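You operate a simulated robot arm through the tools that you are given. There is no shell and no other tool.

Carry out the task below with a simulated robot arm. There is one attempt and no reset: what you move stays moved.

TASK
Close the tun steam, fit the red cap and vent the pipe to zero.
Fine: the cap goes from the black stand on to the wheel's hub; open the vent knob till the gauge reads 0, then close it. Where these are worked on the way, their far stop is far enough and under half their travel is too little: vent knob.

It is judged by the outcome, as a careful person would: the job done as asked, and still so three seconds after it is handed in. It fails if anything else is knocked over, pushed out of place, dropped, spilled or broken. Lids that push on must go on centred and level and be pressed home; caps that screw on are set level and turned clockwise until they are tight.

THE ROBOT
A 7-joint arm with a two-finger parallel gripper, fixed in place. Base frame: the origin is at the foot of the arm, x ahead of it, y to its left, z up. Readings come in cm, rad, newtons and seconds.
Its first joint turns from -2.897 to 2.897 rad. Payload 4.4 kg.
Tool frame: the origin (TCP) lies between the finger pads and is the grasp point; the fingertips stand 2.3 cm ahead of it; z points along the fingers, y is the line along which they close. Largest opening 9.4 cm; finger width 3.8, thickness 1; the body of the gripper, 5.4 by 9.6 cm, starts 3.9 cm behind the TCP.
Orientation is told as [roll, pitch, yaw] about the base's x, y, z axes, in that order, counted from this pose: with the fingers straight down and closing along the base's y, the tool's x points along the base's -x, its y along +y and its z along -z.

THE INTERFACE
- The arm moves only by the tool apply_moves. Its arguments are lists of equal length, an entry for each row: "gripper": the closure in counts, from 0 (fully open) to 255 (shut); "travel": the shift along the tool's x, y, z in units of 250 mm (1.0 is 250 mm), a list of three; "dr": the turn, a rotation vector about the tool's x, y, z in units of 90 degrees (1.0 is 90 degrees), a list of three. In form: {"gripper": [gripper, ...], "travel": [[tx, ty, tz], ...], "dr": [[wx, wy, wz], ...]}. A call has 1 to 20 rows; each row is the pose to reach, as a shift and turn from the pose commanded when the call began, along the tool's axes at that moment. A call with a number of a shift or a turn outside -1 to 1 is refused whole. A row lasts 0.2 s, in which the tool goes at most 5 cm and 0.15 rad; a call with a longer step from one row to the next is refused whole, and so is a gripper value outside its range. A pose out of reach is approached as far as the arm can. The call stops where the force on the tool passes 60 N (or 10 N more than at its start, if that is more) or the arm is blocked; 0.2 s more then pass. Each finger travels about 7.2 cm/s and halts on what it meets, pressing with about 23 N; the grip force reading is that of the motor and also rises with nothing between the fingers. The clock runs only during rows and for 0.2 s after the last one: add rows that repeat a pose to give the fingers time. It gives the time, the measured TCP pose, the force on the tool (base axes), the opening and the grip force at its end, in the units of the frame above (readings bear some noise), with the torque about the TCP (base axes, N m) and any sound that the robot's microphone picked up.
- Cameras (640 x 400 px; columns grow to the right, rows downward): "scene" is fixed at [40.41, 65.72, 133.21]; the picture's right is [-0.85, 0.53, 0.00], its down [0.51, 0.82, -0.26] and it looks along [-0.14, -0.22, -0.97] (base axes); focal length 228 px, centre (320, 200). "wrist" rides on the gripper at [8.6, 1.6, -7.4] in the tool frame; the picture's right is [-0.18, 0.98, 0.00], its down [-0.58, -0.11, -0.81] and it looks along [-0.79, -0.15, 0.59] (tool axes); focal length 243 px, centre (320, 200). There is no depth. A picture from a camera that has moved, and an enlarged one, comes with that camera's place and axes in the base frame and with its lens. The place of the scene camera against the robot may be out by one fixed shift of up to 1.8 cm in any direction.
- capture(camera): a new picture of that camera. It takes no simulated time.
- close_up(camera, box): a new picture of the part [left, top, right, bottom] of that camera's present view, enlarged. It takes no simulated time.
- job_done(): hands the job in; it is judged then, once.

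Places have to be worked out from the pictures, the camera data and where the tool is seen. Open the gripper and draw the arm clear of the work before you hand the job in, unless the task says otherwise.

The tools are called after "Call:" by a JSON object that holds its "method" and its "body". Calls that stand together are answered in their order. apply_moves: Moves the arm, as the interface text tells. Its arguments: {"type":"object","properties":{"gripper":{"type":"array","items":{"type":"number"}},"travel":{"type":"array","items":{"type":"array","items":{"type":"number"}}},"dr":{"type":"array","items":{"type":"array","items":{"type":"number"}}}},"required":["gripper","travel","dr"]} The other tools are called the same way: capture (camera) takes a picture; close_up (camera, box) takes an enlarged picture of a part of a camera's view; job_done () hands the job in.

At the start:

```text
clock: 0.0
ee_pos: [58.93, 7.77, 90.6]
tool_rot: [-0.001, -0.001, 0.002]
force: [0.1, -0.9, -0.2]
ft_torque: [0.03, -0.01, -0.02]
opening: 9.39
grasp_force: 0.0
```

scene: 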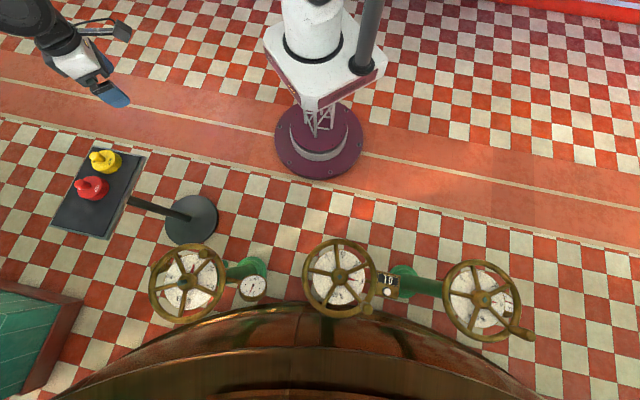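
wrist: 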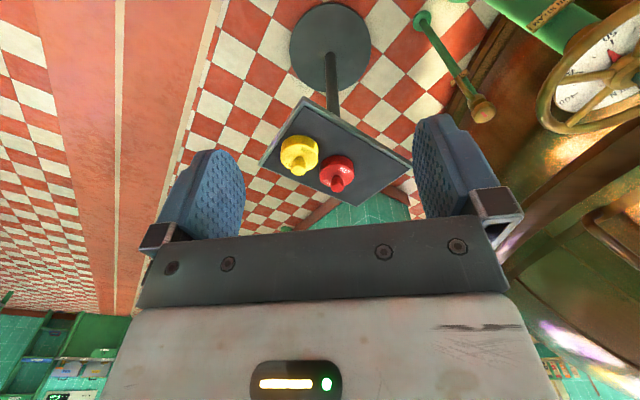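

I start by looking closely at the scene: three handwheels, a gauge, a black stand with a red and yellow cap. I need detail on each one.

Call:
{"method": "close_up", "body": {"camera": "scene", "box": [130, 220, 290, 320]}}

Call:
{"method": "close_up", "body": {"camera": "scene", "box": [280, 220, 440, 320]}}

Call:
{"method": "close_up", "body": {"camera": "scene", "box": [400, 250, 560, 350]}}

Call:
{"method": "close_up", "body": {"camera": "scene", "box": [40, 130, 200, 230]}}

Call:
{"method": "close_up", "body": {"camera": "wrist", "box": [400, 0, 640, 150]}}

```text
4.00 times, centred on (210, 270) of scene
camera zoom: at [40.41, 65.72, 133.21], right [-0.85, 0.53, 0.0], down [0.51, 0.82, -0.26], along [-0.14, -0.22, -0.97], focal length 912 px, centre (760, -80)
```

zoom: 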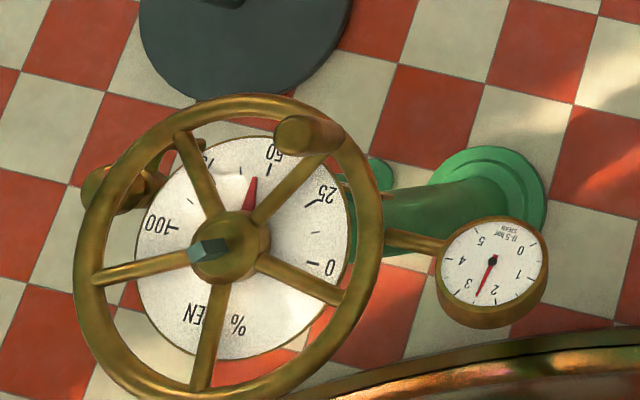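

```text
4.00 times, centred on (360, 270) of scene
camera zoom: at [40.41, 65.72, 133.21], right [-0.85, 0.53, 0.0], down [0.51, 0.82, -0.26], along [-0.14, -0.22, -0.97], focal length 912 px, centre (160, -80)
```

zoom: 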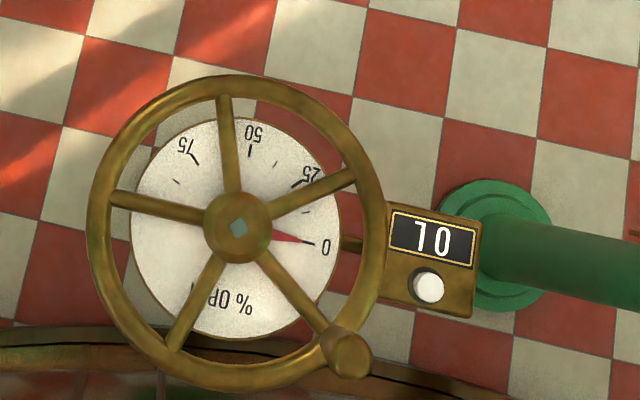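

```text
4.00 times, centred on (480, 300) of scene
camera zoom: at [40.41, 65.72, 133.21], right [-0.85, 0.53, 0.0], down [0.51, 0.82, -0.26], along [-0.14, -0.22, -0.97], focal length 912 px, centre (-320, -200)
```

zoom: 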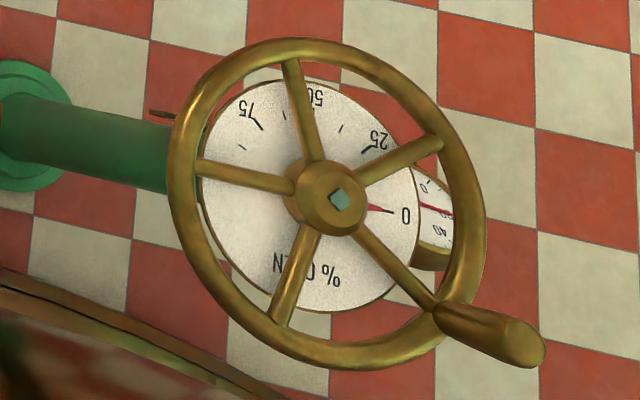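

```text
4.00 times, centred on (120, 180) of scene
camera zoom: at [40.41, 65.72, 133.21], right [-0.85, 0.53, 0.0], down [0.51, 0.82, -0.26], along [-0.14, -0.22, -0.97], focal length 912 px, centre (1120, 280)
```

zoom: 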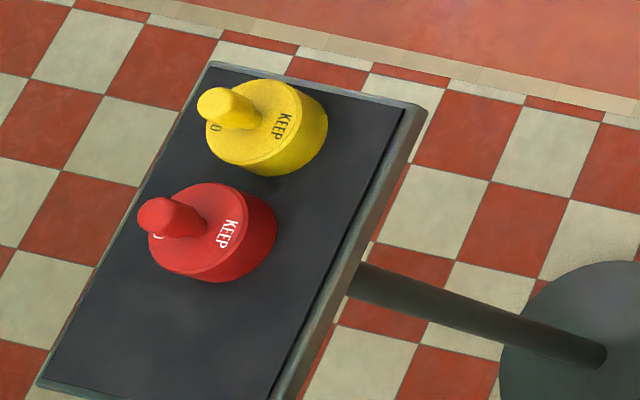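

```text
2.67 times, centred on (520, 75) of wrist
camera zoom: at [50.23, 9.31, 98.01], right [0.18, 0.98, 0.0], down [0.58, -0.11, 0.81], along [0.79, -0.15, -0.59], focal length 647 px, centre (-213, 533)
```

zoom: 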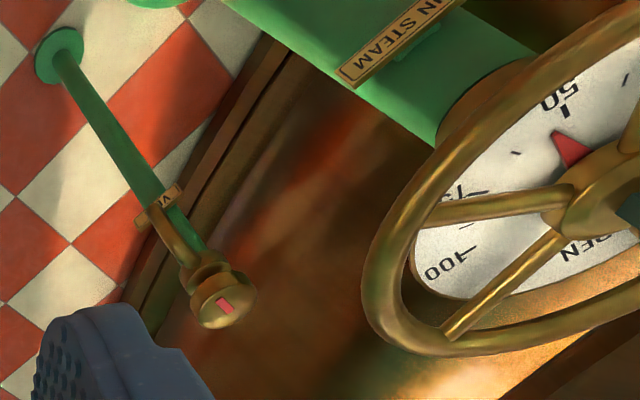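

The left wheel in the scene picture is the one labelled "...N STEAM". It reads about 45 %, has the gauge and vent beside it, and its hub is around (76, 50, 63). I'll move up and turn the wrist camera to look at that wheel.

Call:
{"method": "apply_moves", "body": {"gripper": [0, 0, 0, 0, 0, 0, 0, 0], "travel": [[0.02, 0.08, -0.02], [0.04, 0.17, -0.04], [0.06, 0.25, -0.06], [0.08, 0.33, -0.08], [0.1, 0.42, -0.1], [0.12, 0.5, -0.12], [0.14, 0.58, -0.14], [0.16, 0.66, -0.16]], "dr": [[0, 0, -0.07], [0, 0, -0.14], [0, 0, -0.21], [0, 0, -0.28], [0, 0, -0.35], [0, 0, -0.42], [0, 0, -0.49], [0, 0, -0.56]]}}

Call:
{"method": "capture", "body": {"camera": "wrist"}}

Call:
{"method": "capture", "body": {"camera": "scene"}}

```text
clock: 1.8
ee_pos: [54.95, 24.38, 94.62]
tool_rot: [-0.002, -0.001, 0.882]
force: [0.3, 0.0, -0.4]
ft_torque: [0.04, 0.0, -0.01]
opening: 9.4
grasp_force: 0.2
```

```text
taken
camera wrist: at [48.1, 18.64, 102.06], right [-0.64, 0.77, 0.0], down [0.45, 0.38, 0.81], along [0.62, 0.52, -0.59], focal length 243 px, centre (320, 200)
```

wrist: 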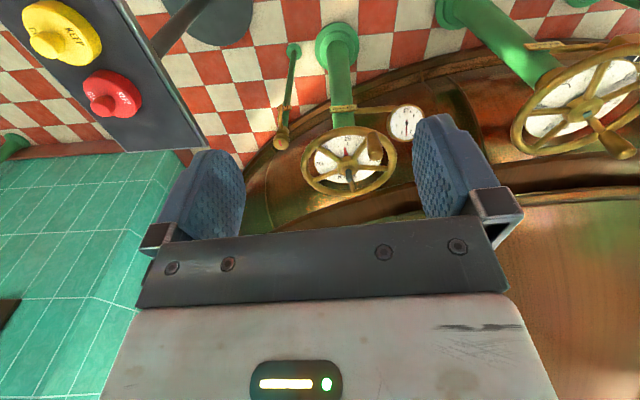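

```text
taken
```

scene: 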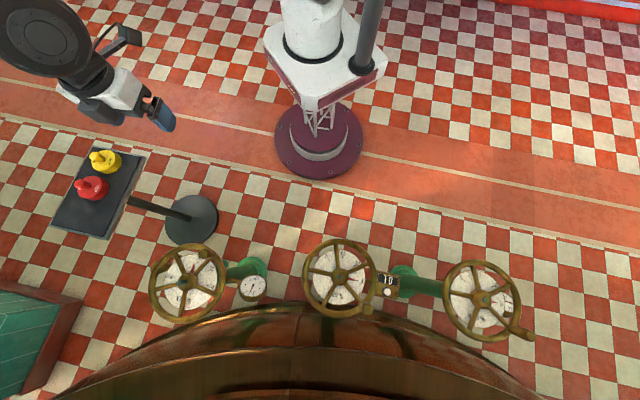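

I'll enlarge the wheel, vent knob, gauge and caps from this pose.

Call:
{"method": "close_up", "body": {"camera": "wrist", "box": [250, 80, 442, 200]}}

Call:
{"method": "close_up", "body": {"camera": "wrist", "box": [20, 0, 180, 100]}}

Call:
{"method": "close_up", "body": {"camera": "wrist", "box": [440, 20, 640, 145]}}

Call:
{"method": "close_up", "body": {"camera": "scene", "box": [146, 236, 242, 296]}}

Call:
{"method": "close_up", "body": {"camera": "scene", "box": [146, 270, 242, 330]}}

```text
3.33 times, centred on (346, 140) of wrist
camera zoom: at [48.1, 18.64, 102.06], right [-0.64, 0.77, 0.0], down [0.45, 0.38, 0.81], along [0.62, 0.52, -0.59], focal length 809 px, centre (233, 400)
```

zoom: 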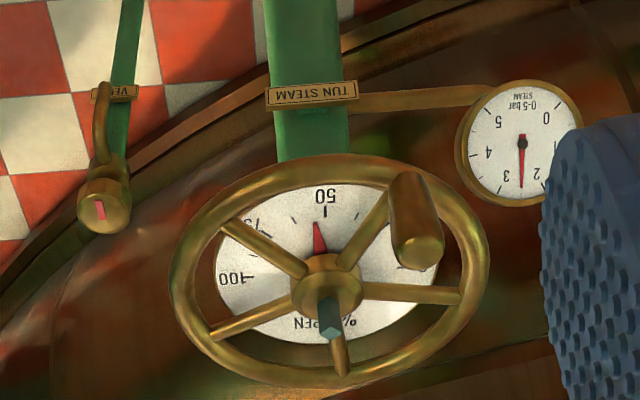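

```text
4.00 times, centred on (100, 50) of wrist
camera zoom: at [48.1, 18.64, 102.06], right [-0.64, 0.77, 0.0], down [0.45, 0.38, 0.81], along [0.62, 0.52, -0.59], focal length 970 px, centre (1200, 800)
```

zoom: 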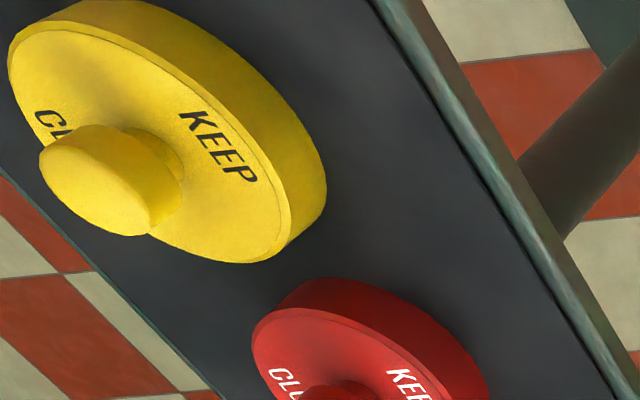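

```text
3.20 times, centred on (540, 82) of wrist
camera zoom: at [48.1, 18.64, 102.06], right [-0.64, 0.77, 0.0], down [0.45, 0.38, 0.81], along [0.62, 0.52, -0.59], focal length 776 px, centre (-384, 576)
```

zoom: 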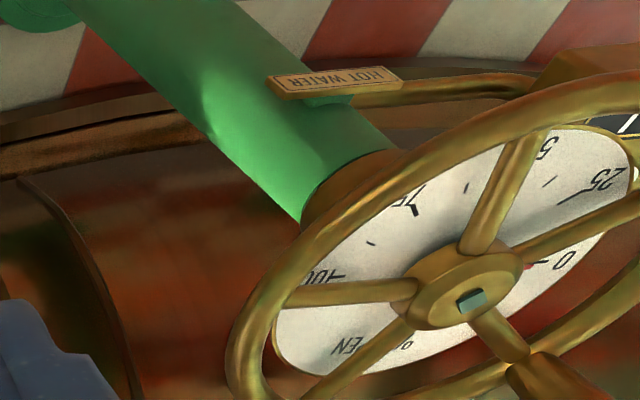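

```text
6.67 times, centred on (194, 266) of scene
camera zoom: at [40.41, 65.72, 133.21], right [-0.85, 0.53, 0.0], down [0.51, 0.82, -0.26], along [-0.14, -0.22, -0.97], focal length 1520 px, centre (1160, -240)
```

zoom: 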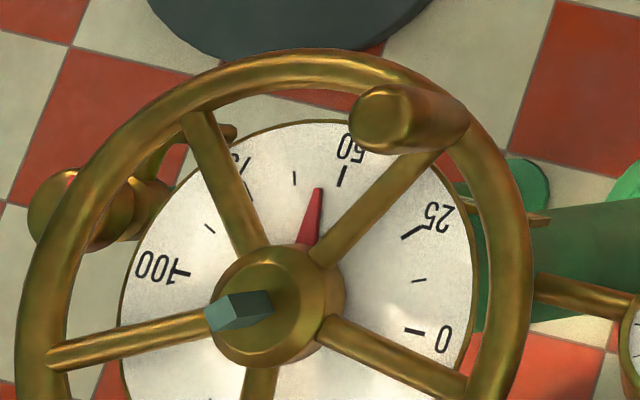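

```text
6.67 times, centred on (194, 300) of scene
camera zoom: at [40.41, 65.72, 133.21], right [-0.85, 0.53, 0.0], down [0.51, 0.82, -0.26], along [-0.14, -0.22, -0.97], focal length 1520 px, centre (1160, -467)
```

zoom: 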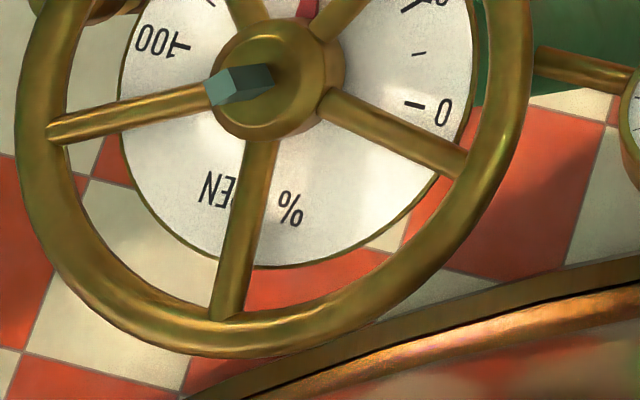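

The label reads TUN STEAM, about 55 % open, gauge about 2.3 bar, with the vent knob alongside. I'll move closer over the wheel for a near-vertical view.

Call:
{"method": "apply_moves", "body": {"gripper": [0, 0, 0, 0, 0, 0], "travel": [[-0.14, 0, 0], [-0.28, 0, 0], [-0.42, 0, 0], [-0.56, 0, 0], [-0.7, 0, 0], [-0.8, 0, 0]], "dr": [[0, 0, 0], [0, 0, 0], [0, 0, 0], [0, 0, 0], [0, 0, 0], [0, 0, 0]]}}

Call:
{"method": "capture", "body": {"camera": "wrist"}}

Call:
{"method": "capture", "body": {"camera": "scene"}}

```text
clock: 3.2
ee_pos: [67.68, 39.73, 94.66]
tool_rot: [0.0, 0.001, 0.88]
force: [-0.1, 0.4, 0.6]
ft_torque: [-0.01, -0.04, 0.02]
opening: 9.4
grasp_force: 0.0
```

```text
taken
camera wrist: at [60.9, 33.93, 102.0], right [-0.64, 0.77, 0.0], down [0.45, 0.38, 0.81], along [0.62, 0.52, -0.59], focal length 243 px, centre (320, 200)
```

wrist: 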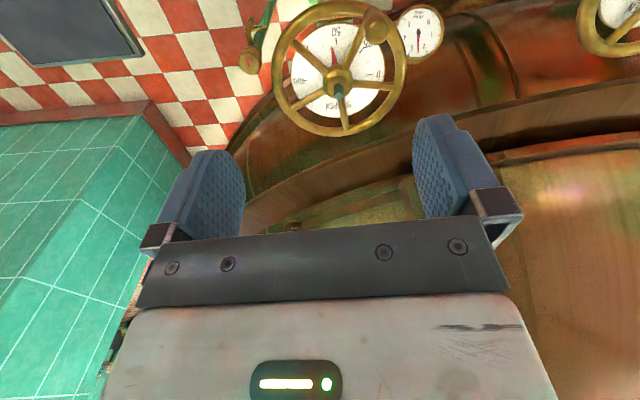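

```text
taken
```

scene: 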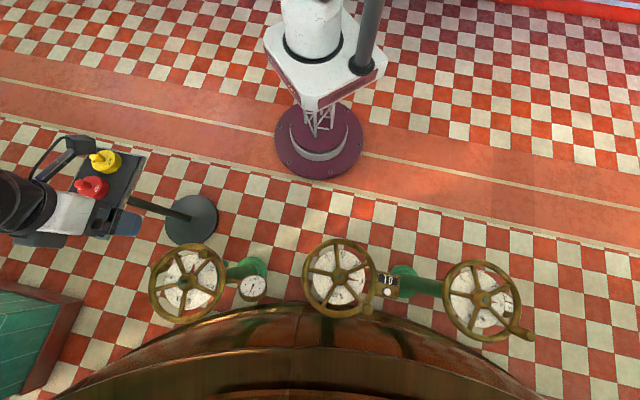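

I'll zoom in on the wheel from here to measure hub, handle and dial.

Call:
{"method": "close_up", "body": {"camera": "wrist", "box": [230, 0, 454, 140]}}

Call:
{"method": "close_up", "body": {"camera": "wrist", "box": [290, 20, 386, 80]}}

Call:
{"method": "close_up", "body": {"camera": "wrist", "box": [290, 60, 386, 120]}}

```text
2.86 times, centred on (342, 70) of wrist
camera zoom: at [60.9, 33.93, 102.0], right [-0.64, 0.77, 0.0], down [0.45, 0.38, 0.81], along [0.62, 0.52, -0.59], focal length 693 px, centre (257, 571)
```

zoom: 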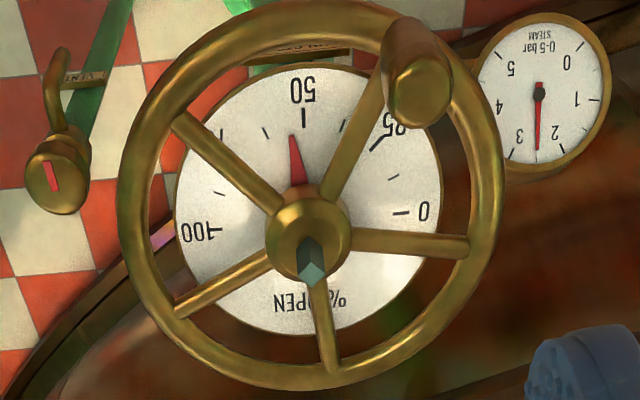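

```text
6.67 times, centred on (338, 50) of wrist
camera zoom: at [60.9, 33.93, 102.0], right [-0.64, 0.77, 0.0], down [0.45, 0.38, 0.81], along [0.62, 0.52, -0.59], focal length 1618 px, centre (200, 1200)
```

zoom: 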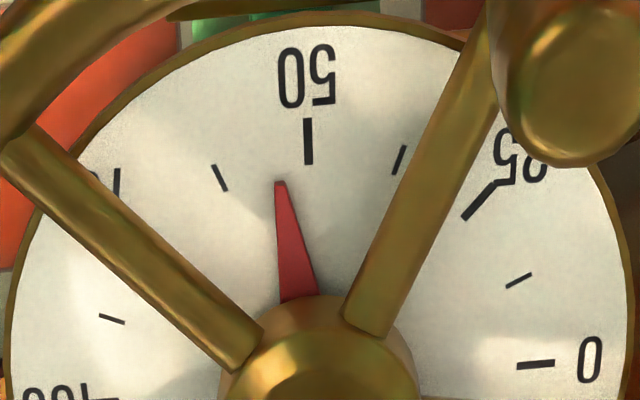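

```text
6.67 times, centred on (338, 90) of wrist
camera zoom: at [60.9, 33.93, 102.0], right [-0.64, 0.77, 0.0], down [0.45, 0.38, 0.81], along [0.62, 0.52, -0.59], focal length 1618 px, centre (200, 933)
```

zoom: 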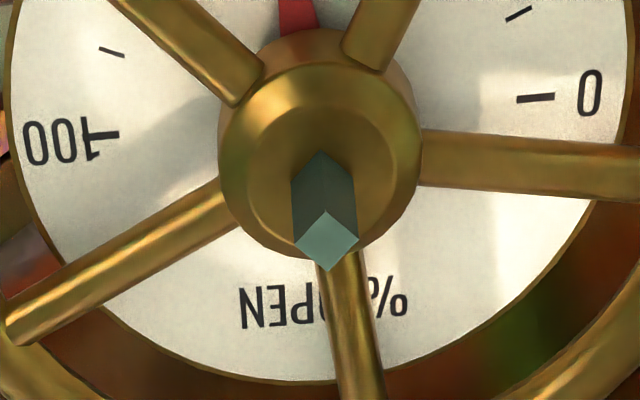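

From the two wrist views, the hub top is at about (75.4, 50.0, 63.4) with a vertical axis. The crank handle top is at about (65.6, 46.6, 69) on a radius of about 10.3 cm, and closing is roughly 100° clockwise. Before gripping, I'll check in free air above the wheel that the arm reaches the handle's end spot.

Call:
{"method": "apply_moves", "body": {"gripper": [0, 0, 0, 0, 0, 0, 0, 0, 0, 0, 0, 0], "travel": [[-0.066, 0.0276, 0.049], [-0.132, 0.055, 0.098], [-0.197, 0.083, 0.147], [-0.263, 0.11, 0.196], [-0.329, 0.138, 0.245], [-0.395, 0.166, 0.294], [-0.461, 0.193, 0.343], [-0.527, 0.221, 0.392], [-0.592, 0.248, 0.441], [-0.658, 0.276, 0.49], [-0.724, 0.303, 0.539], [-0.79, 0.331, 0.588]], "dr": [[0, 0, 0.081], [0, 0, 0.162], [0, 0, 0.243], [0, 0, 0.324], [0, 0, 0.405], [0, 0, 0.486], [0, 0, 0.567], [0, 0, 0.648], [0, 0, 0.729], [0, 0, 0.81], [0, 0, 0.891], [0, 0, 0.972]]}}

Call:
{"method": "capture", "body": {"camera": "wrist"}}

Call:
{"method": "capture", "body": {"camera": "scene"}}

```text
clock: 5.8
ee_pos: [73.84, 60.12, 79.87]
tool_rot: [0.001, 0.001, -0.648]
force: [0.5, -0.3, -0.2]
ft_torque: [0.0, 0.02, 0.01]
opening: 9.42
grasp_force: 0.0
```

```text
taken
camera wrist: at [67.87, 66.53, 87.28], right [0.74, 0.67, 0.0], down [0.4, -0.44, 0.81], along [0.54, -0.6, -0.59], focal length 243 px, centre (320, 200)
```

wrist: 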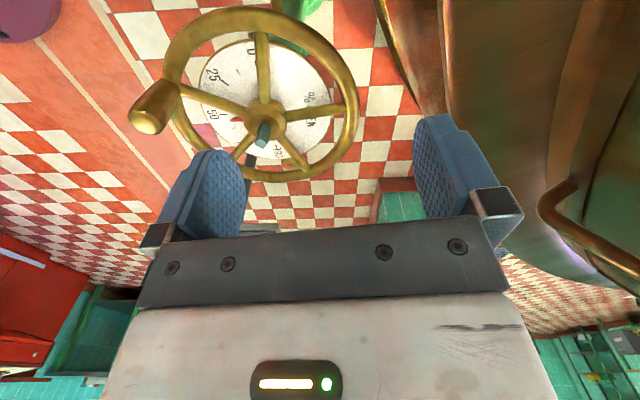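

```text
taken
```

scene: 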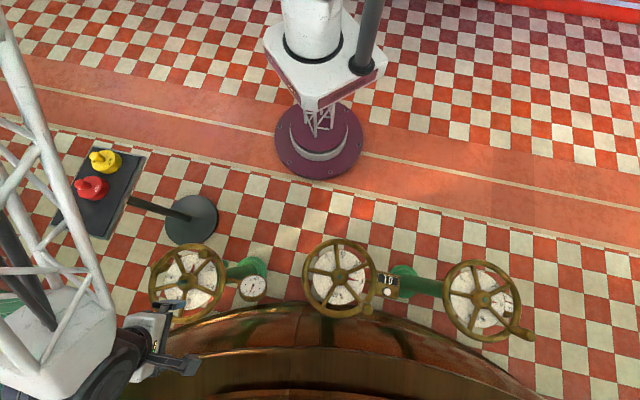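

The far pose is reachable. This gives a good third viewpoint, so I'll zoom in to refine hub and handle positions.

Call:
{"method": "close_up", "body": {"camera": "wrist", "box": [120, 0, 376, 160]}}

```text
2.50 times, centred on (248, 80) of wrist
camera zoom: at [67.87, 66.53, 87.28], right [0.74, 0.67, 0.0], down [0.4, -0.44, 0.81], along [0.54, -0.6, -0.59], focal length 606 px, centre (500, 500)
```

zoom: 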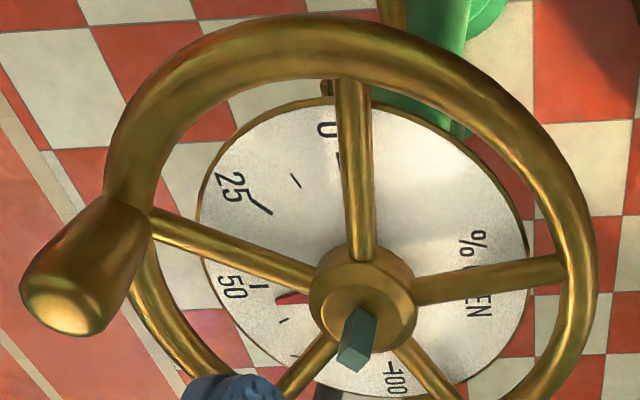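

Refined: hub ≈ (74.9, 49.7, 64), handle top ≈ (65.5, 46.5, 69.3). I'll go above the handle with the fingers closing roughly tangentially.

Call:
{"method": "apply_moves", "body": {"gripper": [0, 0, 0, 0, 0, 0, 0, 0, 0, 0], "travel": [[-0.006, -0.0635, 0.0156], [-0.012, -0.127, 0.031], [-0.019, -0.19, 0.047], [-0.025, -0.254, 0.062], [-0.031, -0.318, 0.078], [-0.037, -0.381, 0.094], [-0.044, -0.445, 0.109], [-0.05, -0.508, 0.125], [-0.056, -0.572, 0.14], [-0.062, -0.635, 0.156]], "dr": [[0, 0, -0.089], [0, 0, -0.178], [0, 0, -0.267], [0, 0, -0.356], [0, 0, -0.445], [0, 0, -0.534], [0, 0, -0.623], [0, 0, -0.712], [0, 0, -0.801], [0, 0, -0.89]]}}

Call:
{"method": "capture", "body": {"camera": "wrist"}}

Call:
{"method": "capture", "body": {"camera": "scene"}}

```text
clock: 8.0
ee_pos: [65.55, 46.65, 75.87]
tool_rot: [0.001, -0.001, 0.753]
force: [-0.3, 0.0, 0.3]
ft_torque: [-0.01, 0.02, 0.02]
opening: 9.38
grasp_force: 0.0
```

```text
taken
camera wrist: at [58.06, 41.8, 83.33], right [-0.54, 0.84, 0.0], down [0.5, 0.32, 0.81], along [0.68, 0.43, -0.59], focal length 243 px, centre (320, 200)
```

wrist: 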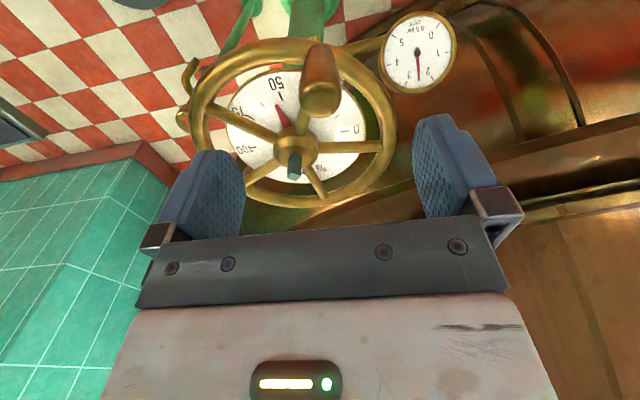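

```text
taken
```

scene: 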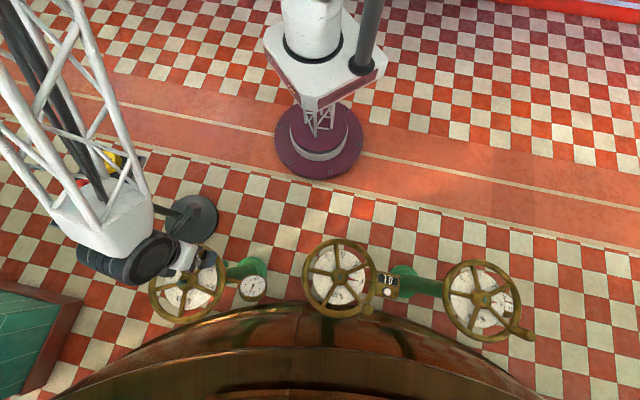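

The TCP axis projects right onto the handle top. I'll descend to TCP z≈66.8, keeping the fingertips above the rim, then close on the handle.

Call:
{"method": "apply_moves", "body": {"gripper": [0, 0, 0, 0, 255, 255, 255, 255], "travel": [[0, 0, 0.12], [0, 0, 0.24], [0, 0, 0.36], [0, 0, 0.36], [0, 0, 0.36], [0, 0, 0.36], [0, 0, 0.36], [0, 0, 0.36]], "dr": [[0, 0, 0], [0, 0, 0], [0, 0, 0], [0, 0, 0], [0, 0, 0], [0, 0, 0], [0, 0, 0], [0, 0, 0]]}}

Call:
{"method": "capture", "body": {"camera": "wrist"}}

```text
clock: 9.8
ee_pos: [65.55, 46.72, 66.97]
tool_rot: [-0.001, 0.001, 0.75]
force: [-4.0, 1.7, -0.4]
ft_torque: [0.01, -0.08, 0.21]
opening: 2.69
grasp_force: 44.8
```

```text
taken
camera wrist: at [58.13, 41.88, 74.35], right [-0.54, 0.84, 0.0], down [0.5, 0.32, 0.81], along [0.68, 0.43, -0.59], focal length 243 px, centre (320, 200)
```

wrist: 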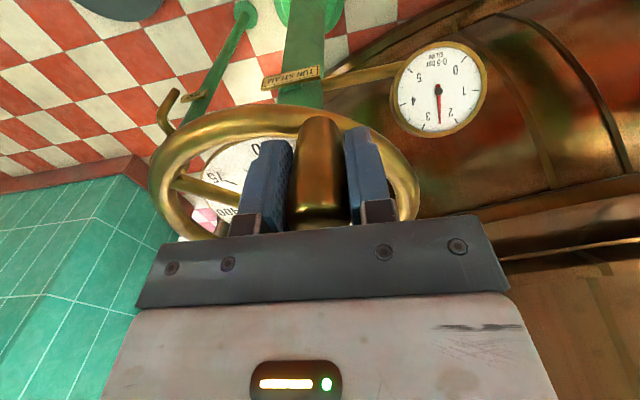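

Handle is gripped (opening 2.7 cm). I'll swing it clockwise about the hub by 32° first and check that forces stay low.

Call:
{"method": "apply_moves", "body": {"gripper": [255, 255, 255, 255, 255, 255, 255, 255], "travel": [[-0.0127, 0.0243, 0], [-0.027, 0.0476, 0], [-0.0428, 0.0698, 0], [-0.0603, 0.0909, 0], [-0.0791, 0.1106, 0], [-0.0994, 0.1292, 0], [-0.1208, 0.1461, 0], [-0.1434, 0.1616, 0]], "dr": [[0, 0, 0.0444], [0, 0, 0.0889], [0, 0, 0.1333], [0, 0, 0.1778], [0, 0, 0.2222], [0, 0, 0.2667], [0, 0, 0.3111], [0, 0, 0.3556]]}}

Call:
{"method": "close_up", "body": {"camera": "scene", "box": [130, 220, 290, 320]}}

Call:
{"method": "capture", "body": {"camera": "wrist"}}

```text
clock: 11.6
ee_pos: [65.57, 51.97, 66.94]
tool_rot: [0.0, 0.0, 0.192]
force: [24.7, -9.0, -8.4]
ft_torque: [0.05, -0.11, 0.12]
opening: 2.68
grasp_force: 44.6
```

```text
4.00 times, centred on (210, 270) of scene
camera zoom: at [40.41, 65.72, 133.21], right [-0.85, 0.53, 0.0], down [0.51, 0.82, -0.26], along [-0.14, -0.22, -0.97], focal length 912 px, centre (760, -80)
```

zoom: 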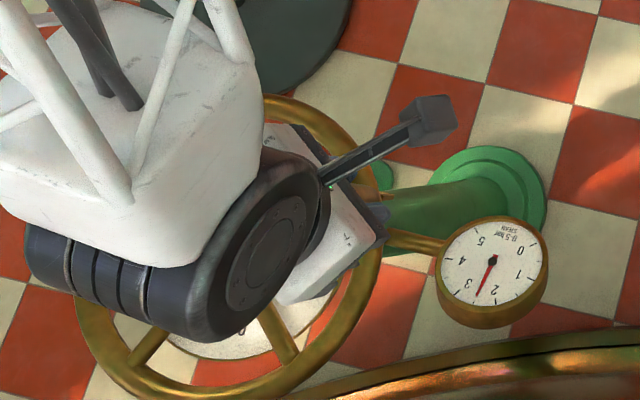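

```text
taken
camera wrist: at [56.61, 51.81, 74.36], right [-0.01, 1.0, 0.0], down [0.59, 0.0, 0.81], along [0.81, 0.0, -0.59], focal length 243 px, centre (320, 200)
```

wrist: 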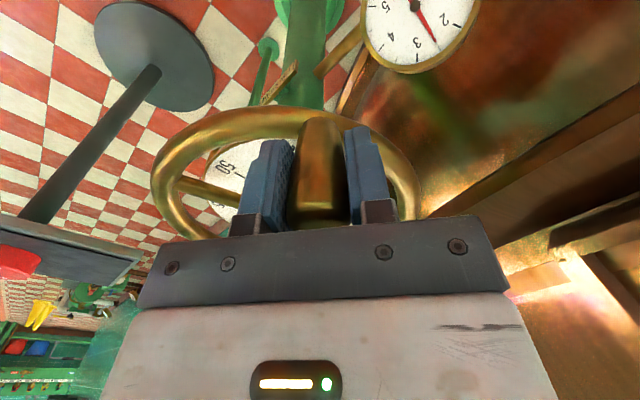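

The wheel turns. The radial force of 25 N shows my hub centre is slightly off, and fitting the two grip points gives a centre at about (74.8, 49.35). I'll continue another 32° on the corrected arc.

Call:
{"method": "apply_moves", "body": {"gripper": [255, 255, 255, 255, 255, 255, 255, 255], "travel": [[-0.0176, 0.017, 0], [-0.0321, 0.0394, 0], [-0.0484, 0.0607, 0], [-0.0658, 0.081, 0], [-0.0846, 0.1001, 0], [-0.1051, 0.1177, 0], [-0.1262, 0.134, 0], [-0.1486, 0.1484, 0]], "dr": [[0, 0, 0.0444], [0, 0, 0.0889], [0, 0, 0.1333], [0, 0, 0.1778], [0, 0, 0.2222], [0, 0, 0.2667], [0, 0, 0.3111], [0, 0, 0.3556]]}}

Call:
{"method": "close_up", "body": {"camera": "scene", "box": [130, 220, 290, 320]}}

Call:
{"method": "capture", "body": {"camera": "wrist"}}

```text
clock: 13.4
ee_pos: [68.33, 56.43, 67.09]
tool_rot: [0.001, 0.0, -0.368]
force: [-26.0, 22.0, -2.5]
ft_torque: [-0.04, -0.09, 0.02]
opening: 2.68
grasp_force: 45.4
```

```text
4.00 times, centred on (210, 270) of scene
camera zoom: at [40.41, 65.72, 133.21], right [-0.85, 0.53, 0.0], down [0.51, 0.82, -0.26], along [-0.14, -0.22, -0.97], focal length 912 px, centre (760, -80)
```

zoom: 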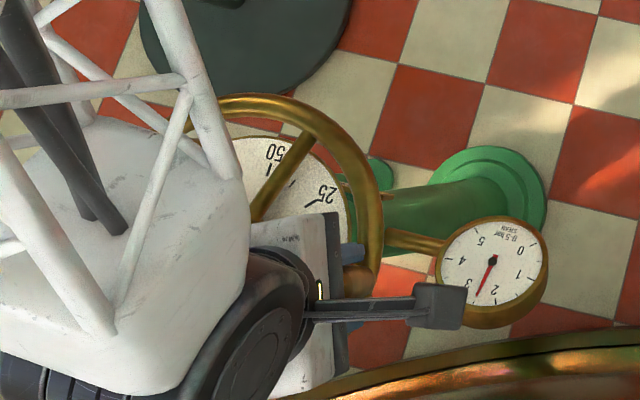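

```text
taken
camera wrist: at [60.78, 60.96, 74.39], right [0.53, 0.85, 0.0], down [0.5, -0.31, 0.81], along [0.69, -0.42, -0.59], focal length 243 px, centre (320, 200)
```

wrist: 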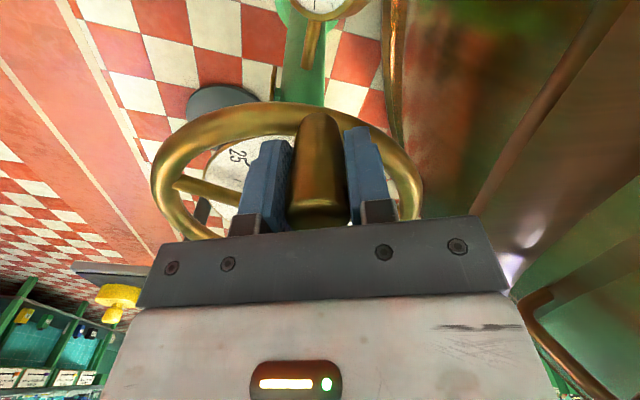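

The force reversed to outward, so the last arc was slightly too tight. Wheel has turned about 63° so far and the dial is coming down. I'll carry on 28° with radius 9.75 cm about (74.9, 49.55).

Call:
{"method": "apply_moves", "body": {"gripper": [255, 255, 255, 255, 255, 255, 255], "travel": [[-0.0059, 0.0224, 0], [-0.018, 0.0468, 0], [-0.0317, 0.0701, 0], [-0.0489, 0.0912, 0], [-0.0673, 0.1112, 0], [-0.0876, 0.1298, 0], [-0.1085, 0.1468, 0]], "dr": [[0, 0, 0.0411], [0, 0, 0.0856], [0, 0, 0.13], [0, 0, 0.1744], [0, 0, 0.2189], [0, 0, 0.2633], [0, 0, 0.3078]]}}

Call:
{"method": "close_up", "body": {"camera": "scene", "box": [130, 220, 290, 320]}}

Call:
{"method": "capture", "body": {"camera": "wrist"}}

```text
clock: 15.0
ee_pos: [72.27, 58.6, 67.02]
tool_rot: [0.0, -0.001, -0.851]
force: [4.6, -20.3, -10.4]
ft_torque: [-0.08, -0.38, 0.23]
opening: 2.69
grasp_force: 45.2
```

```text
4.00 times, centred on (210, 270) of scene
camera zoom: at [40.41, 65.72, 133.21], right [-0.85, 0.53, 0.0], down [0.51, 0.82, -0.26], along [-0.14, -0.22, -0.97], focal length 912 px, centre (760, -80)
```

zoom: 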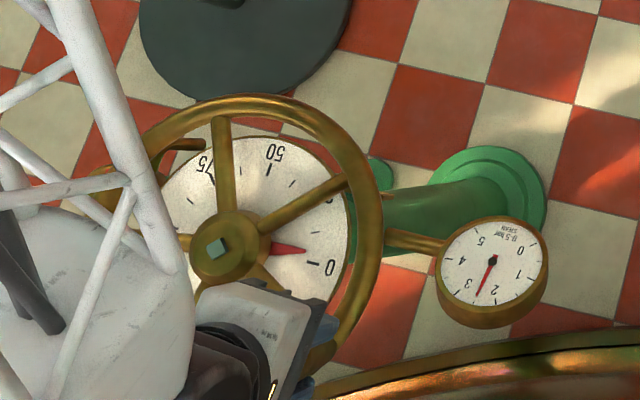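

```text
taken
camera wrist: at [67.78, 66.2, 74.39], right [0.86, 0.51, 0.0], down [0.3, -0.51, 0.81], along [0.41, -0.69, -0.59], focal length 243 px, centre (320, 200)
```

wrist: 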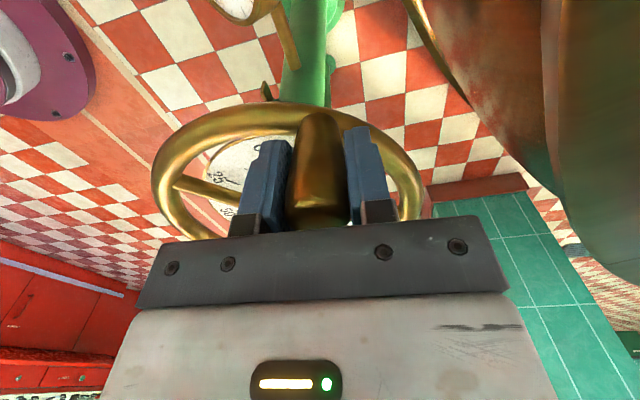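

The pointer is now at about 6 % with low tangential resistance. I'll continue in small 3° steps toward the closed stop; the call will halt if it blocks.

Call:
{"method": "apply_moves", "body": {"gripper": [255, 255, 255, 255, 255, 255], "travel": [[-0.0176, 0.0134, 0], [-0.0278, 0.0305, 0], [-0.0385, 0.0476, 0], [-0.0499, 0.0636, 0], [-0.0625, 0.0792, 0], [-0.076, 0.094, 0]], "dr": [[0, 0, 0.0356], [0, 0, 0.0689], [0, 0, 0.1022], [0, 0, 0.1356], [0, 0, 0.1689], [0, 0, 0.2022]]}}

Call:
{"method": "close_up", "body": {"camera": "scene", "box": [130, 220, 290, 320]}}

Call:
{"method": "close_up", "body": {"camera": "scene", "box": [162, 250, 226, 290]}}

```text
clock: 15.9
ee_pos: [73.74, 58.87, 66.98]
tool_rot: [-0.008, 0.0, -1.034]
force: [-19.3, -0.4, 9.3]
ft_torque: [0.7, -1.03, 0.06]
opening: 2.68
grasp_force: 45.1
stopped in row 4: the force on the tool passed its limit at 84 N (the readings are from after the stop); the commanded pose is now the measured one
```

```text
4.00 times, centred on (210, 270) of scene
camera zoom: at [40.41, 65.72, 133.21], right [-0.85, 0.53, 0.0], down [0.51, 0.82, -0.26], along [-0.14, -0.22, -0.97], focal length 912 px, centre (760, -80)
```

zoom: 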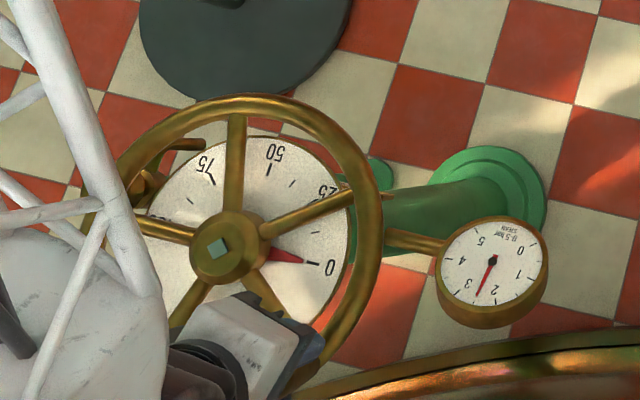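

```text
10.00 times, centred on (194, 270) of scene
camera zoom: at [40.41, 65.72, 133.21], right [-0.85, 0.53, 0.0], down [0.51, 0.82, -0.26], along [-0.14, -0.22, -0.97], focal length 2280 px, centre (1580, -500)
```

zoom: 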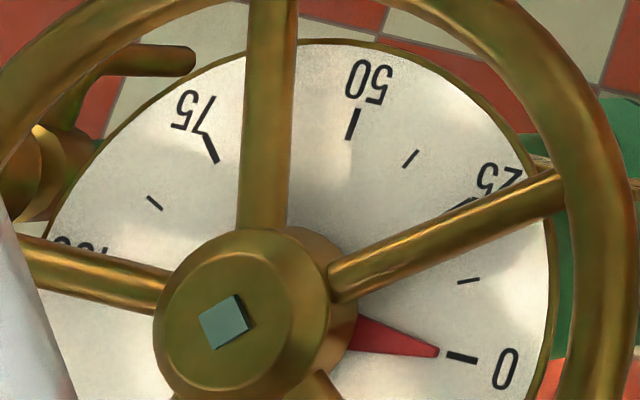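

The pointer sits on 0, the stem is flush, and the wheel hit its stop (84 N). I'll release the handle and lift straight up.

Call:
{"method": "apply_moves", "body": {"gripper": [0, 0, 0, 0, 0, 0, 0, 0], "travel": [[0, 0, 0], [0, 0, 0], [0, 0, 0], [0, 0, -0.1], [0, 0, -0.25], [0, 0, -0.4], [0, 0, -0.55], [0, 0, -0.7]], "dr": [[0, 0, 0], [0, 0, 0], [0, 0, 0], [0, 0, 0], [0, 0, 0], [0, 0, 0], [0, 0, 0], [0, 0, 0]]}}

Call:
{"method": "capture", "body": {"camera": "wrist"}}

Call:
{"method": "close_up", "body": {"camera": "scene", "box": [130, 220, 290, 320]}}

```text
clock: 17.8
ee_pos: [73.88, 58.91, 84.36]
tool_rot: [-0.007, -0.001, -1.035]
force: [-0.4, 0.0, -0.4]
ft_torque: [0.0, -0.02, 0.0]
opening: 9.39
grasp_force: 0.0
```

```text
taken
camera wrist: at [70.85, 67.13, 91.73], right [0.94, 0.34, -0.01], down [0.21, -0.55, 0.81], along [0.27, -0.76, -0.59], focal length 243 px, centre (320, 200)
```

wrist: 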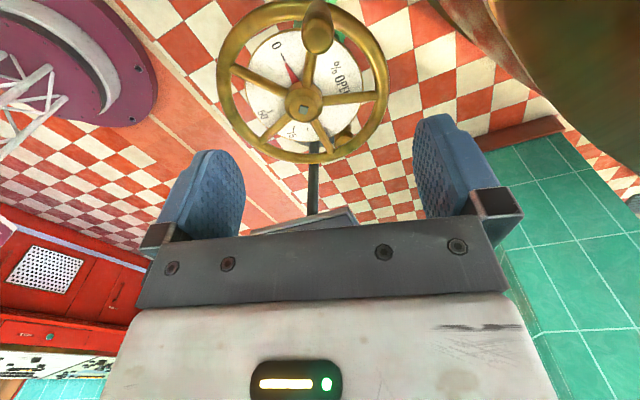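

```text
4.00 times, centred on (210, 270) of scene
camera zoom: at [40.41, 65.72, 133.21], right [-0.85, 0.53, 0.0], down [0.51, 0.82, -0.26], along [-0.14, -0.22, -0.97], focal length 912 px, centre (760, -80)
```

zoom: 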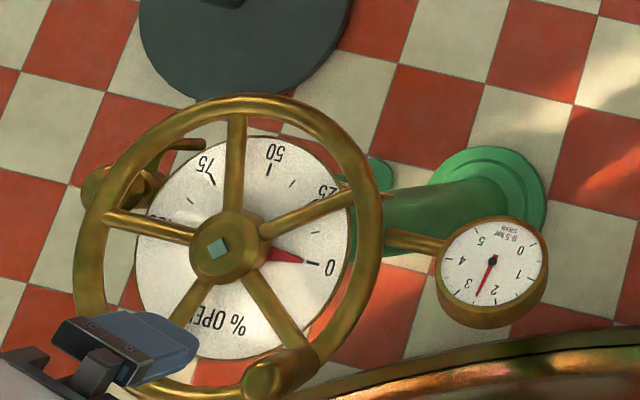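

Wheel is released and stays at 0. I'll enlarge the hub in this view to pin its location, since the stem is now flush.

Call:
{"method": "close_up", "body": {"camera": "wrist", "box": [256, 70, 352, 130]}}

Call:
{"method": "close_up", "body": {"camera": "scene", "box": [162, 262, 210, 292]}}

```text
6.67 times, centred on (304, 100) of wrist
camera zoom: at [70.85, 67.13, 91.73], right [0.94, 0.34, -0.01], down [0.21, -0.55, 0.81], along [0.27, -0.76, -0.59], focal length 1618 px, centre (427, 867)
```

zoom: 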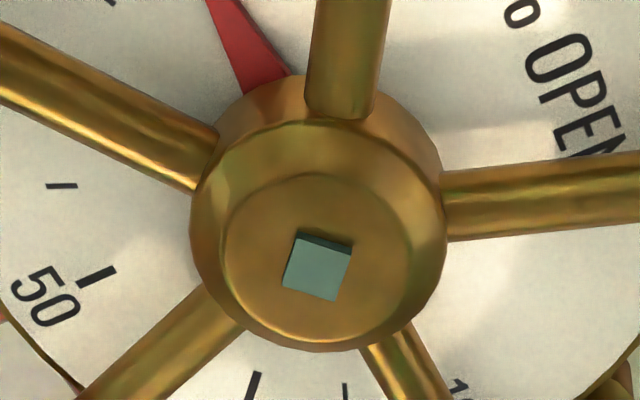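

```text
13.33 times, centred on (186, 277) of scene
camera zoom: at [40.41, 65.72, 133.21], right [-0.85, 0.53, 0.0], down [0.51, 0.82, -0.26], along [-0.14, -0.22, -0.97], focal length 3041 px, centre (2107, -827)
```

zoom: 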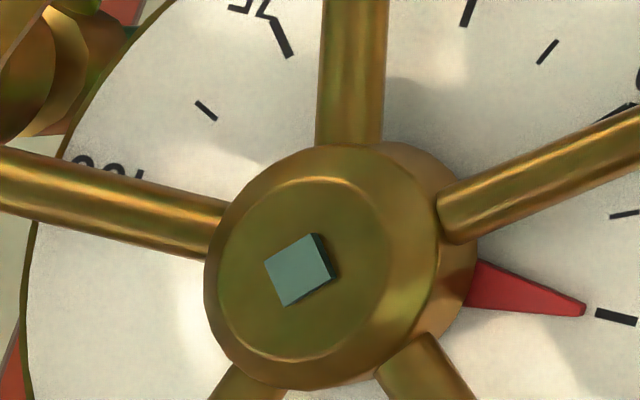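

Hub centre over four views averages (74.8, 49.5, 64.2), with its top flat and chamfered. The red cap should be near (90, 5.5, 61.7), so I'll swing over for a close look at it (first half of the transfer).

Call:
{"method": "apply_moves", "body": {"gripper": [0, 0, 0, 0, 0, 0, 0, 0, 0, 0], "travel": [[-0.092, -0.041, -0.022], [-0.184, -0.081, -0.045], [-0.276, -0.122, -0.067], [-0.368, -0.163, -0.09], [-0.46, -0.204, -0.112], [-0.553, -0.244, -0.134], [-0.645, -0.285, -0.157], [-0.737, -0.326, -0.179], [-0.829, -0.366, -0.202], [-0.921, -0.407, -0.224]], "dr": [[0, 0, -0.066], [0, 0, -0.132], [0, 0, -0.198], [0, 0, -0.264], [0, 0, -0.33], [0, 0, -0.395], [0, 0, -0.461], [0, 0, -0.527], [0, 0, -0.593], [0, 0, -0.659]]}}

```text
clock: 19.9
ee_pos: [76.9, 33.95, 90.07]
tool_rot: [-0.003, 0.006, 0.003]
force: [-0.2, -1.0, -0.2]
ft_torque: [-0.01, -0.01, -0.02]
opening: 9.41
grasp_force: 0.1
```

Clear so far; I continue to the caps, correcting the tiny tilt on the way.

Call:
{"method": "apply_moves", "body": {"gripper": [0, 0, 0, 0, 0, 0, 0], "travel": [[-0.02, -0.15, 0], [-0.04, -0.3, 0], [-0.06, -0.45, 0], [-0.08, -0.6, 0], [-0.1, -0.75, 0], [-0.12, -0.88, 0], [-0.124, -1.0, 0]], "dr": [[0, 0, 0], [0, 0, 0], [-0.001, -0.002, -0.001], [-0.0019, -0.0038, -0.0019], [-0.0019, -0.0038, -0.0019], [-0.0019, -0.0038, -0.0019], [-0.0019, -0.0038, -0.0019]]}}

Call:
{"method": "capture", "body": {"camera": "wrist"}}

Call:
{"method": "close_up", "body": {"camera": "wrist", "box": [240, 0, 432, 120]}}

```text
clock: 21.6
ee_pos: [79.86, 8.92, 90.14]
tool_rot: [0.0, -0.001, 0.003]
force: [-0.6, 0.0, 0.2]
ft_torque: [0.01, -0.02, 0.01]
opening: 9.39
grasp_force: 0.1
```

```text
taken
camera wrist: at [71.11, 10.45, 97.62], right [0.18, 0.98, 0.0], down [0.58, -0.11, 0.81], along [0.79, -0.15, -0.59], focal length 243 px, centre (320, 200)
```

wrist: 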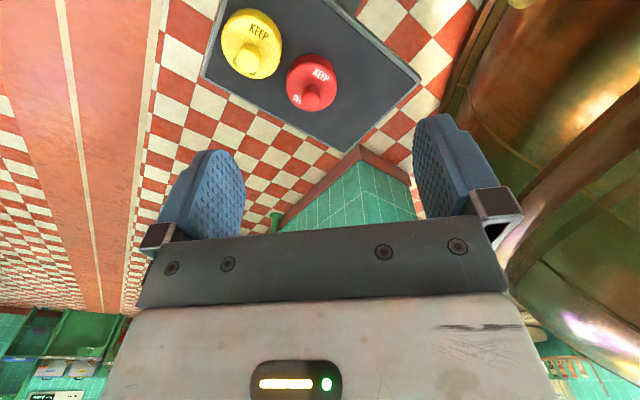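

```text
3.33 times, centred on (336, 60) of wrist
camera zoom: at [71.11, 10.45, 97.62], right [0.18, 0.98, 0.0], down [0.58, -0.11, 0.81], along [0.79, -0.15, -0.59], focal length 809 px, centre (267, 667)
```

zoom: 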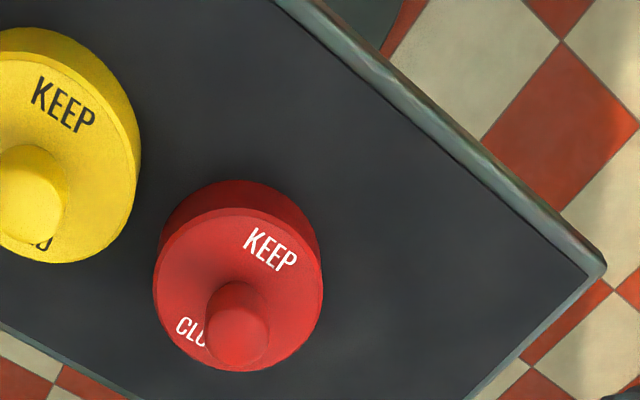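

The red cap has a central knob, and it triangulates to a knob top at about (90.3, 5.5, 65.7), with the yellow cap beside it at about (82.7, 1). I'll hover over the red knob with the closing axis perpendicular to the line between the caps and check alignment.

Call:
{"method": "apply_moves", "body": {"gripper": [0, 0, 0, 0, 0, 0], "travel": [[-0.07, -0.023, 0.08], [-0.14, -0.046, 0.16], [-0.21, -0.069, 0.24], [-0.28, -0.091, 0.32], [-0.35, -0.114, 0.4], [-0.42, -0.137, 0.484]], "dr": [[0, 0, -0.056], [0, 0, -0.112], [0, 0, -0.168], [0, 0, -0.224], [0, 0, -0.28], [0, 0, -0.336]]}}

Call:
{"method": "capture", "body": {"camera": "wrist"}}

Call:
{"method": "close_up", "body": {"camera": "wrist", "box": [232, 20, 424, 140]}}

Call:
{"method": "capture", "body": {"camera": "scene"}}

```text
clock: 22.9
ee_pos: [90.59, 5.31, 78.07]
tool_rot: [-0.001, -0.001, 0.531]
force: [0.2, -0.5, 1.0]
ft_torque: [-0.01, 0.03, 0.0]
opening: 9.41
grasp_force: 0.2
```

```text
taken
camera wrist: at [82.23, 2.33, 85.53], right [-0.34, 0.94, 0.0], down [0.55, 0.2, 0.81], along [0.76, 0.27, -0.59], focal length 243 px, centre (320, 200)
```

wrist: 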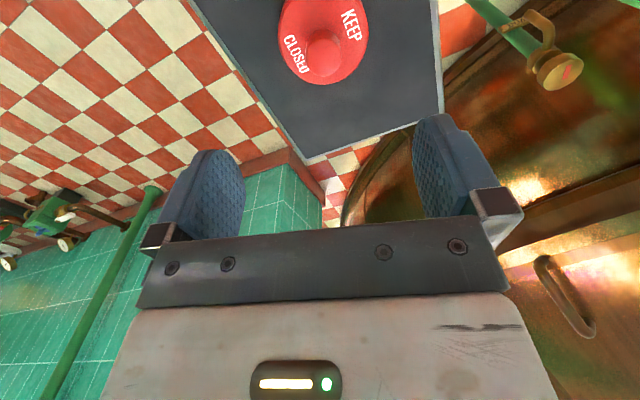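

```text
3.33 times, centred on (328, 80) of wrist
camera zoom: at [82.23, 2.33, 85.53], right [-0.34, 0.94, 0.0], down [0.55, 0.2, 0.81], along [0.76, 0.27, -0.59], focal length 809 px, centre (293, 600)
```

zoom: 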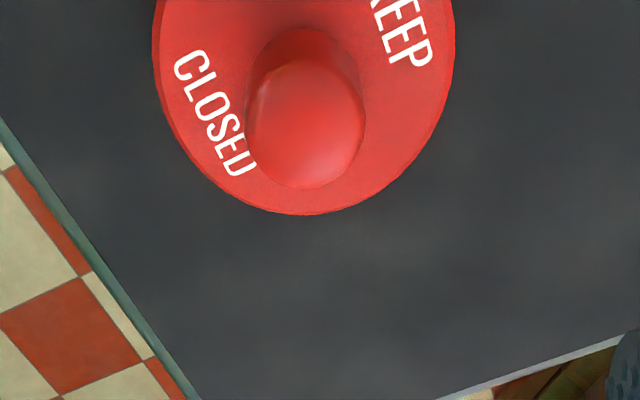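

```text
taken
```

scene: 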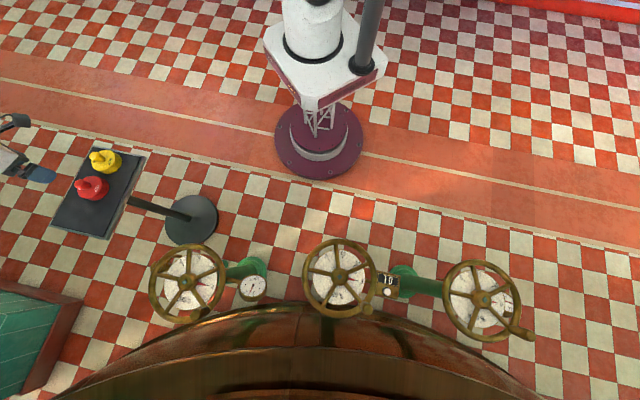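

Two views agree on the knob top at (90.3, 5.54, 65.9), knob about 2.7 cm across and disc top at about 62.3. I'll correct sideways by a few millimetres, descend so the fingertips stop just above the disc, and grip the knob.

Call:
{"method": "apply_moves", "body": {"gripper": [0, 0, 0, 0, 0, 0, 255, 255, 255, 255], "travel": [[0.0054, 0.0138, 0.1], [0.0054, 0.0138, 0.23], [0.0054, 0.0138, 0.36], [0.0054, 0.0138, 0.46], [0.0054, 0.0138, 0.527], [0.0054, 0.0138, 0.527], [0.0054, 0.0138, 0.527], [0.0054, 0.0138, 0.527], [0.0054, 0.0138, 0.527], [0.0054, 0.0138, 0.527]], "dr": [[0, 0, 0], [0, 0, 0], [0, 0, 0], [0, 0, 0], [0, 0, 0], [0, 0, 0], [0, 0, 0], [0, 0, 0], [0, 0, 0], [0, 0, 0]]}}

Call:
{"method": "capture", "body": {"camera": "wrist"}}

Call:
{"method": "close_up", "body": {"camera": "scene", "box": [40, 130, 200, 230]}}

```text
clock: 25.1
ee_pos: [90.25, 5.75, 64.76]
tool_rot: [0.001, -0.002, 0.53]
force: [-0.7, 0.6, 2.0]
ft_torque: [0.11, 0.09, 0.02]
opening: 2.82
grasp_force: 22.8
```

```text
taken
camera wrist: at [81.88, 2.64, 72.19], right [-0.34, 0.94, 0.0], down [0.56, 0.2, 0.81], along [0.76, 0.27, -0.59], focal length 243 px, centre (320, 200)
```

wrist: 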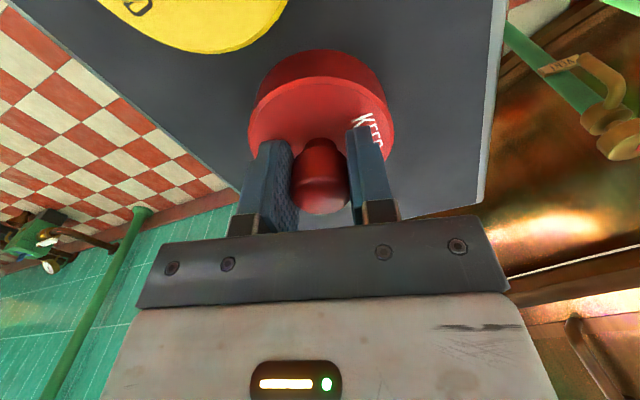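

```text
4.00 times, centred on (120, 180) of scene
camera zoom: at [40.41, 65.72, 133.21], right [-0.85, 0.53, 0.0], down [0.51, 0.82, -0.26], along [-0.14, -0.22, -0.97], focal length 912 px, centre (1120, 280)
```

zoom: 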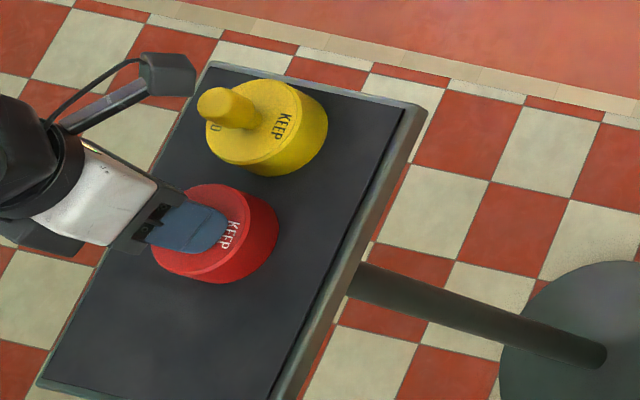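

Knob gripped (2.8 cm, 23 N). I'll lift slowly and check the cap hangs level.

Call:
{"method": "apply_moves", "body": {"gripper": [255, 255, 255, 255, 255, 255, 255], "travel": [[0, 0, -0.02], [0, 0, -0.06], [0, 0, -0.14], [0, 0, -0.26], [0, 0, -0.4], [0, 0, -0.5], [0, 0, -0.56]], "dr": [[0, 0, 0], [0, 0, 0], [0, 0, 0], [0, 0, 0], [0, 0, 0], [0, 0, 0], [0, 0, 0]]}}

Call:
{"method": "capture", "body": {"camera": "wrist"}}

Call:
{"method": "close_up", "body": {"camera": "scene", "box": [0, 110, 160, 210]}}

```text
clock: 26.8
ee_pos: [90.1, 5.61, 78.93]
tool_rot: [-0.001, 0.0, 0.53]
force: [-0.5, 0.1, -0.3]
ft_torque: [-0.03, -0.01, -0.01]
opening: 0.03
grasp_force: 23.4
```

```text
taken
camera wrist: at [81.75, 2.63, 86.27], right [-0.34, 0.94, 0.0], down [0.56, 0.2, 0.81], along [0.76, 0.27, -0.59], focal length 243 px, centre (320, 200)
```

wrist: 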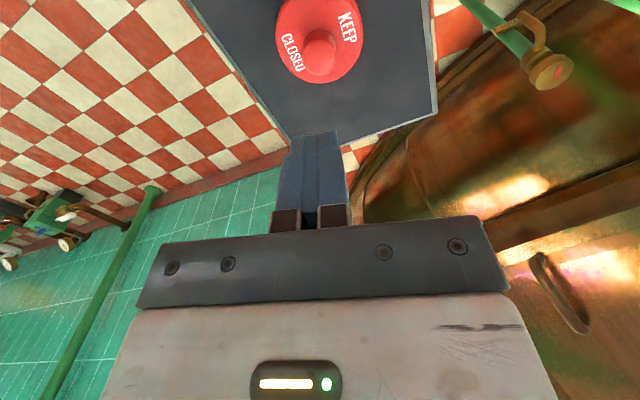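

```text
4.00 times, centred on (80, 160) of scene
camera zoom: at [40.41, 65.72, 133.21], right [-0.85, 0.53, 0.0], down [0.51, 0.82, -0.26], along [-0.14, -0.22, -0.97], focal length 912 px, centre (1280, 360)
```

zoom: 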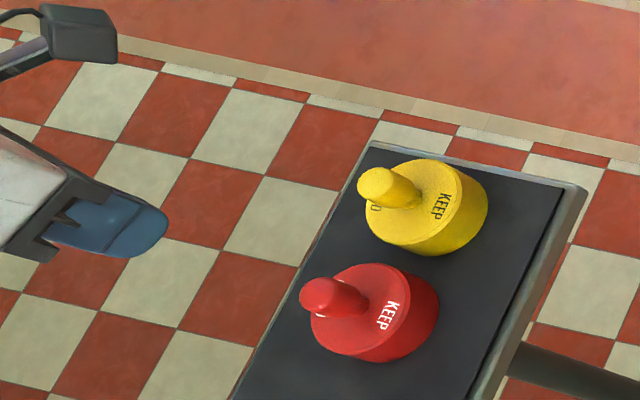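

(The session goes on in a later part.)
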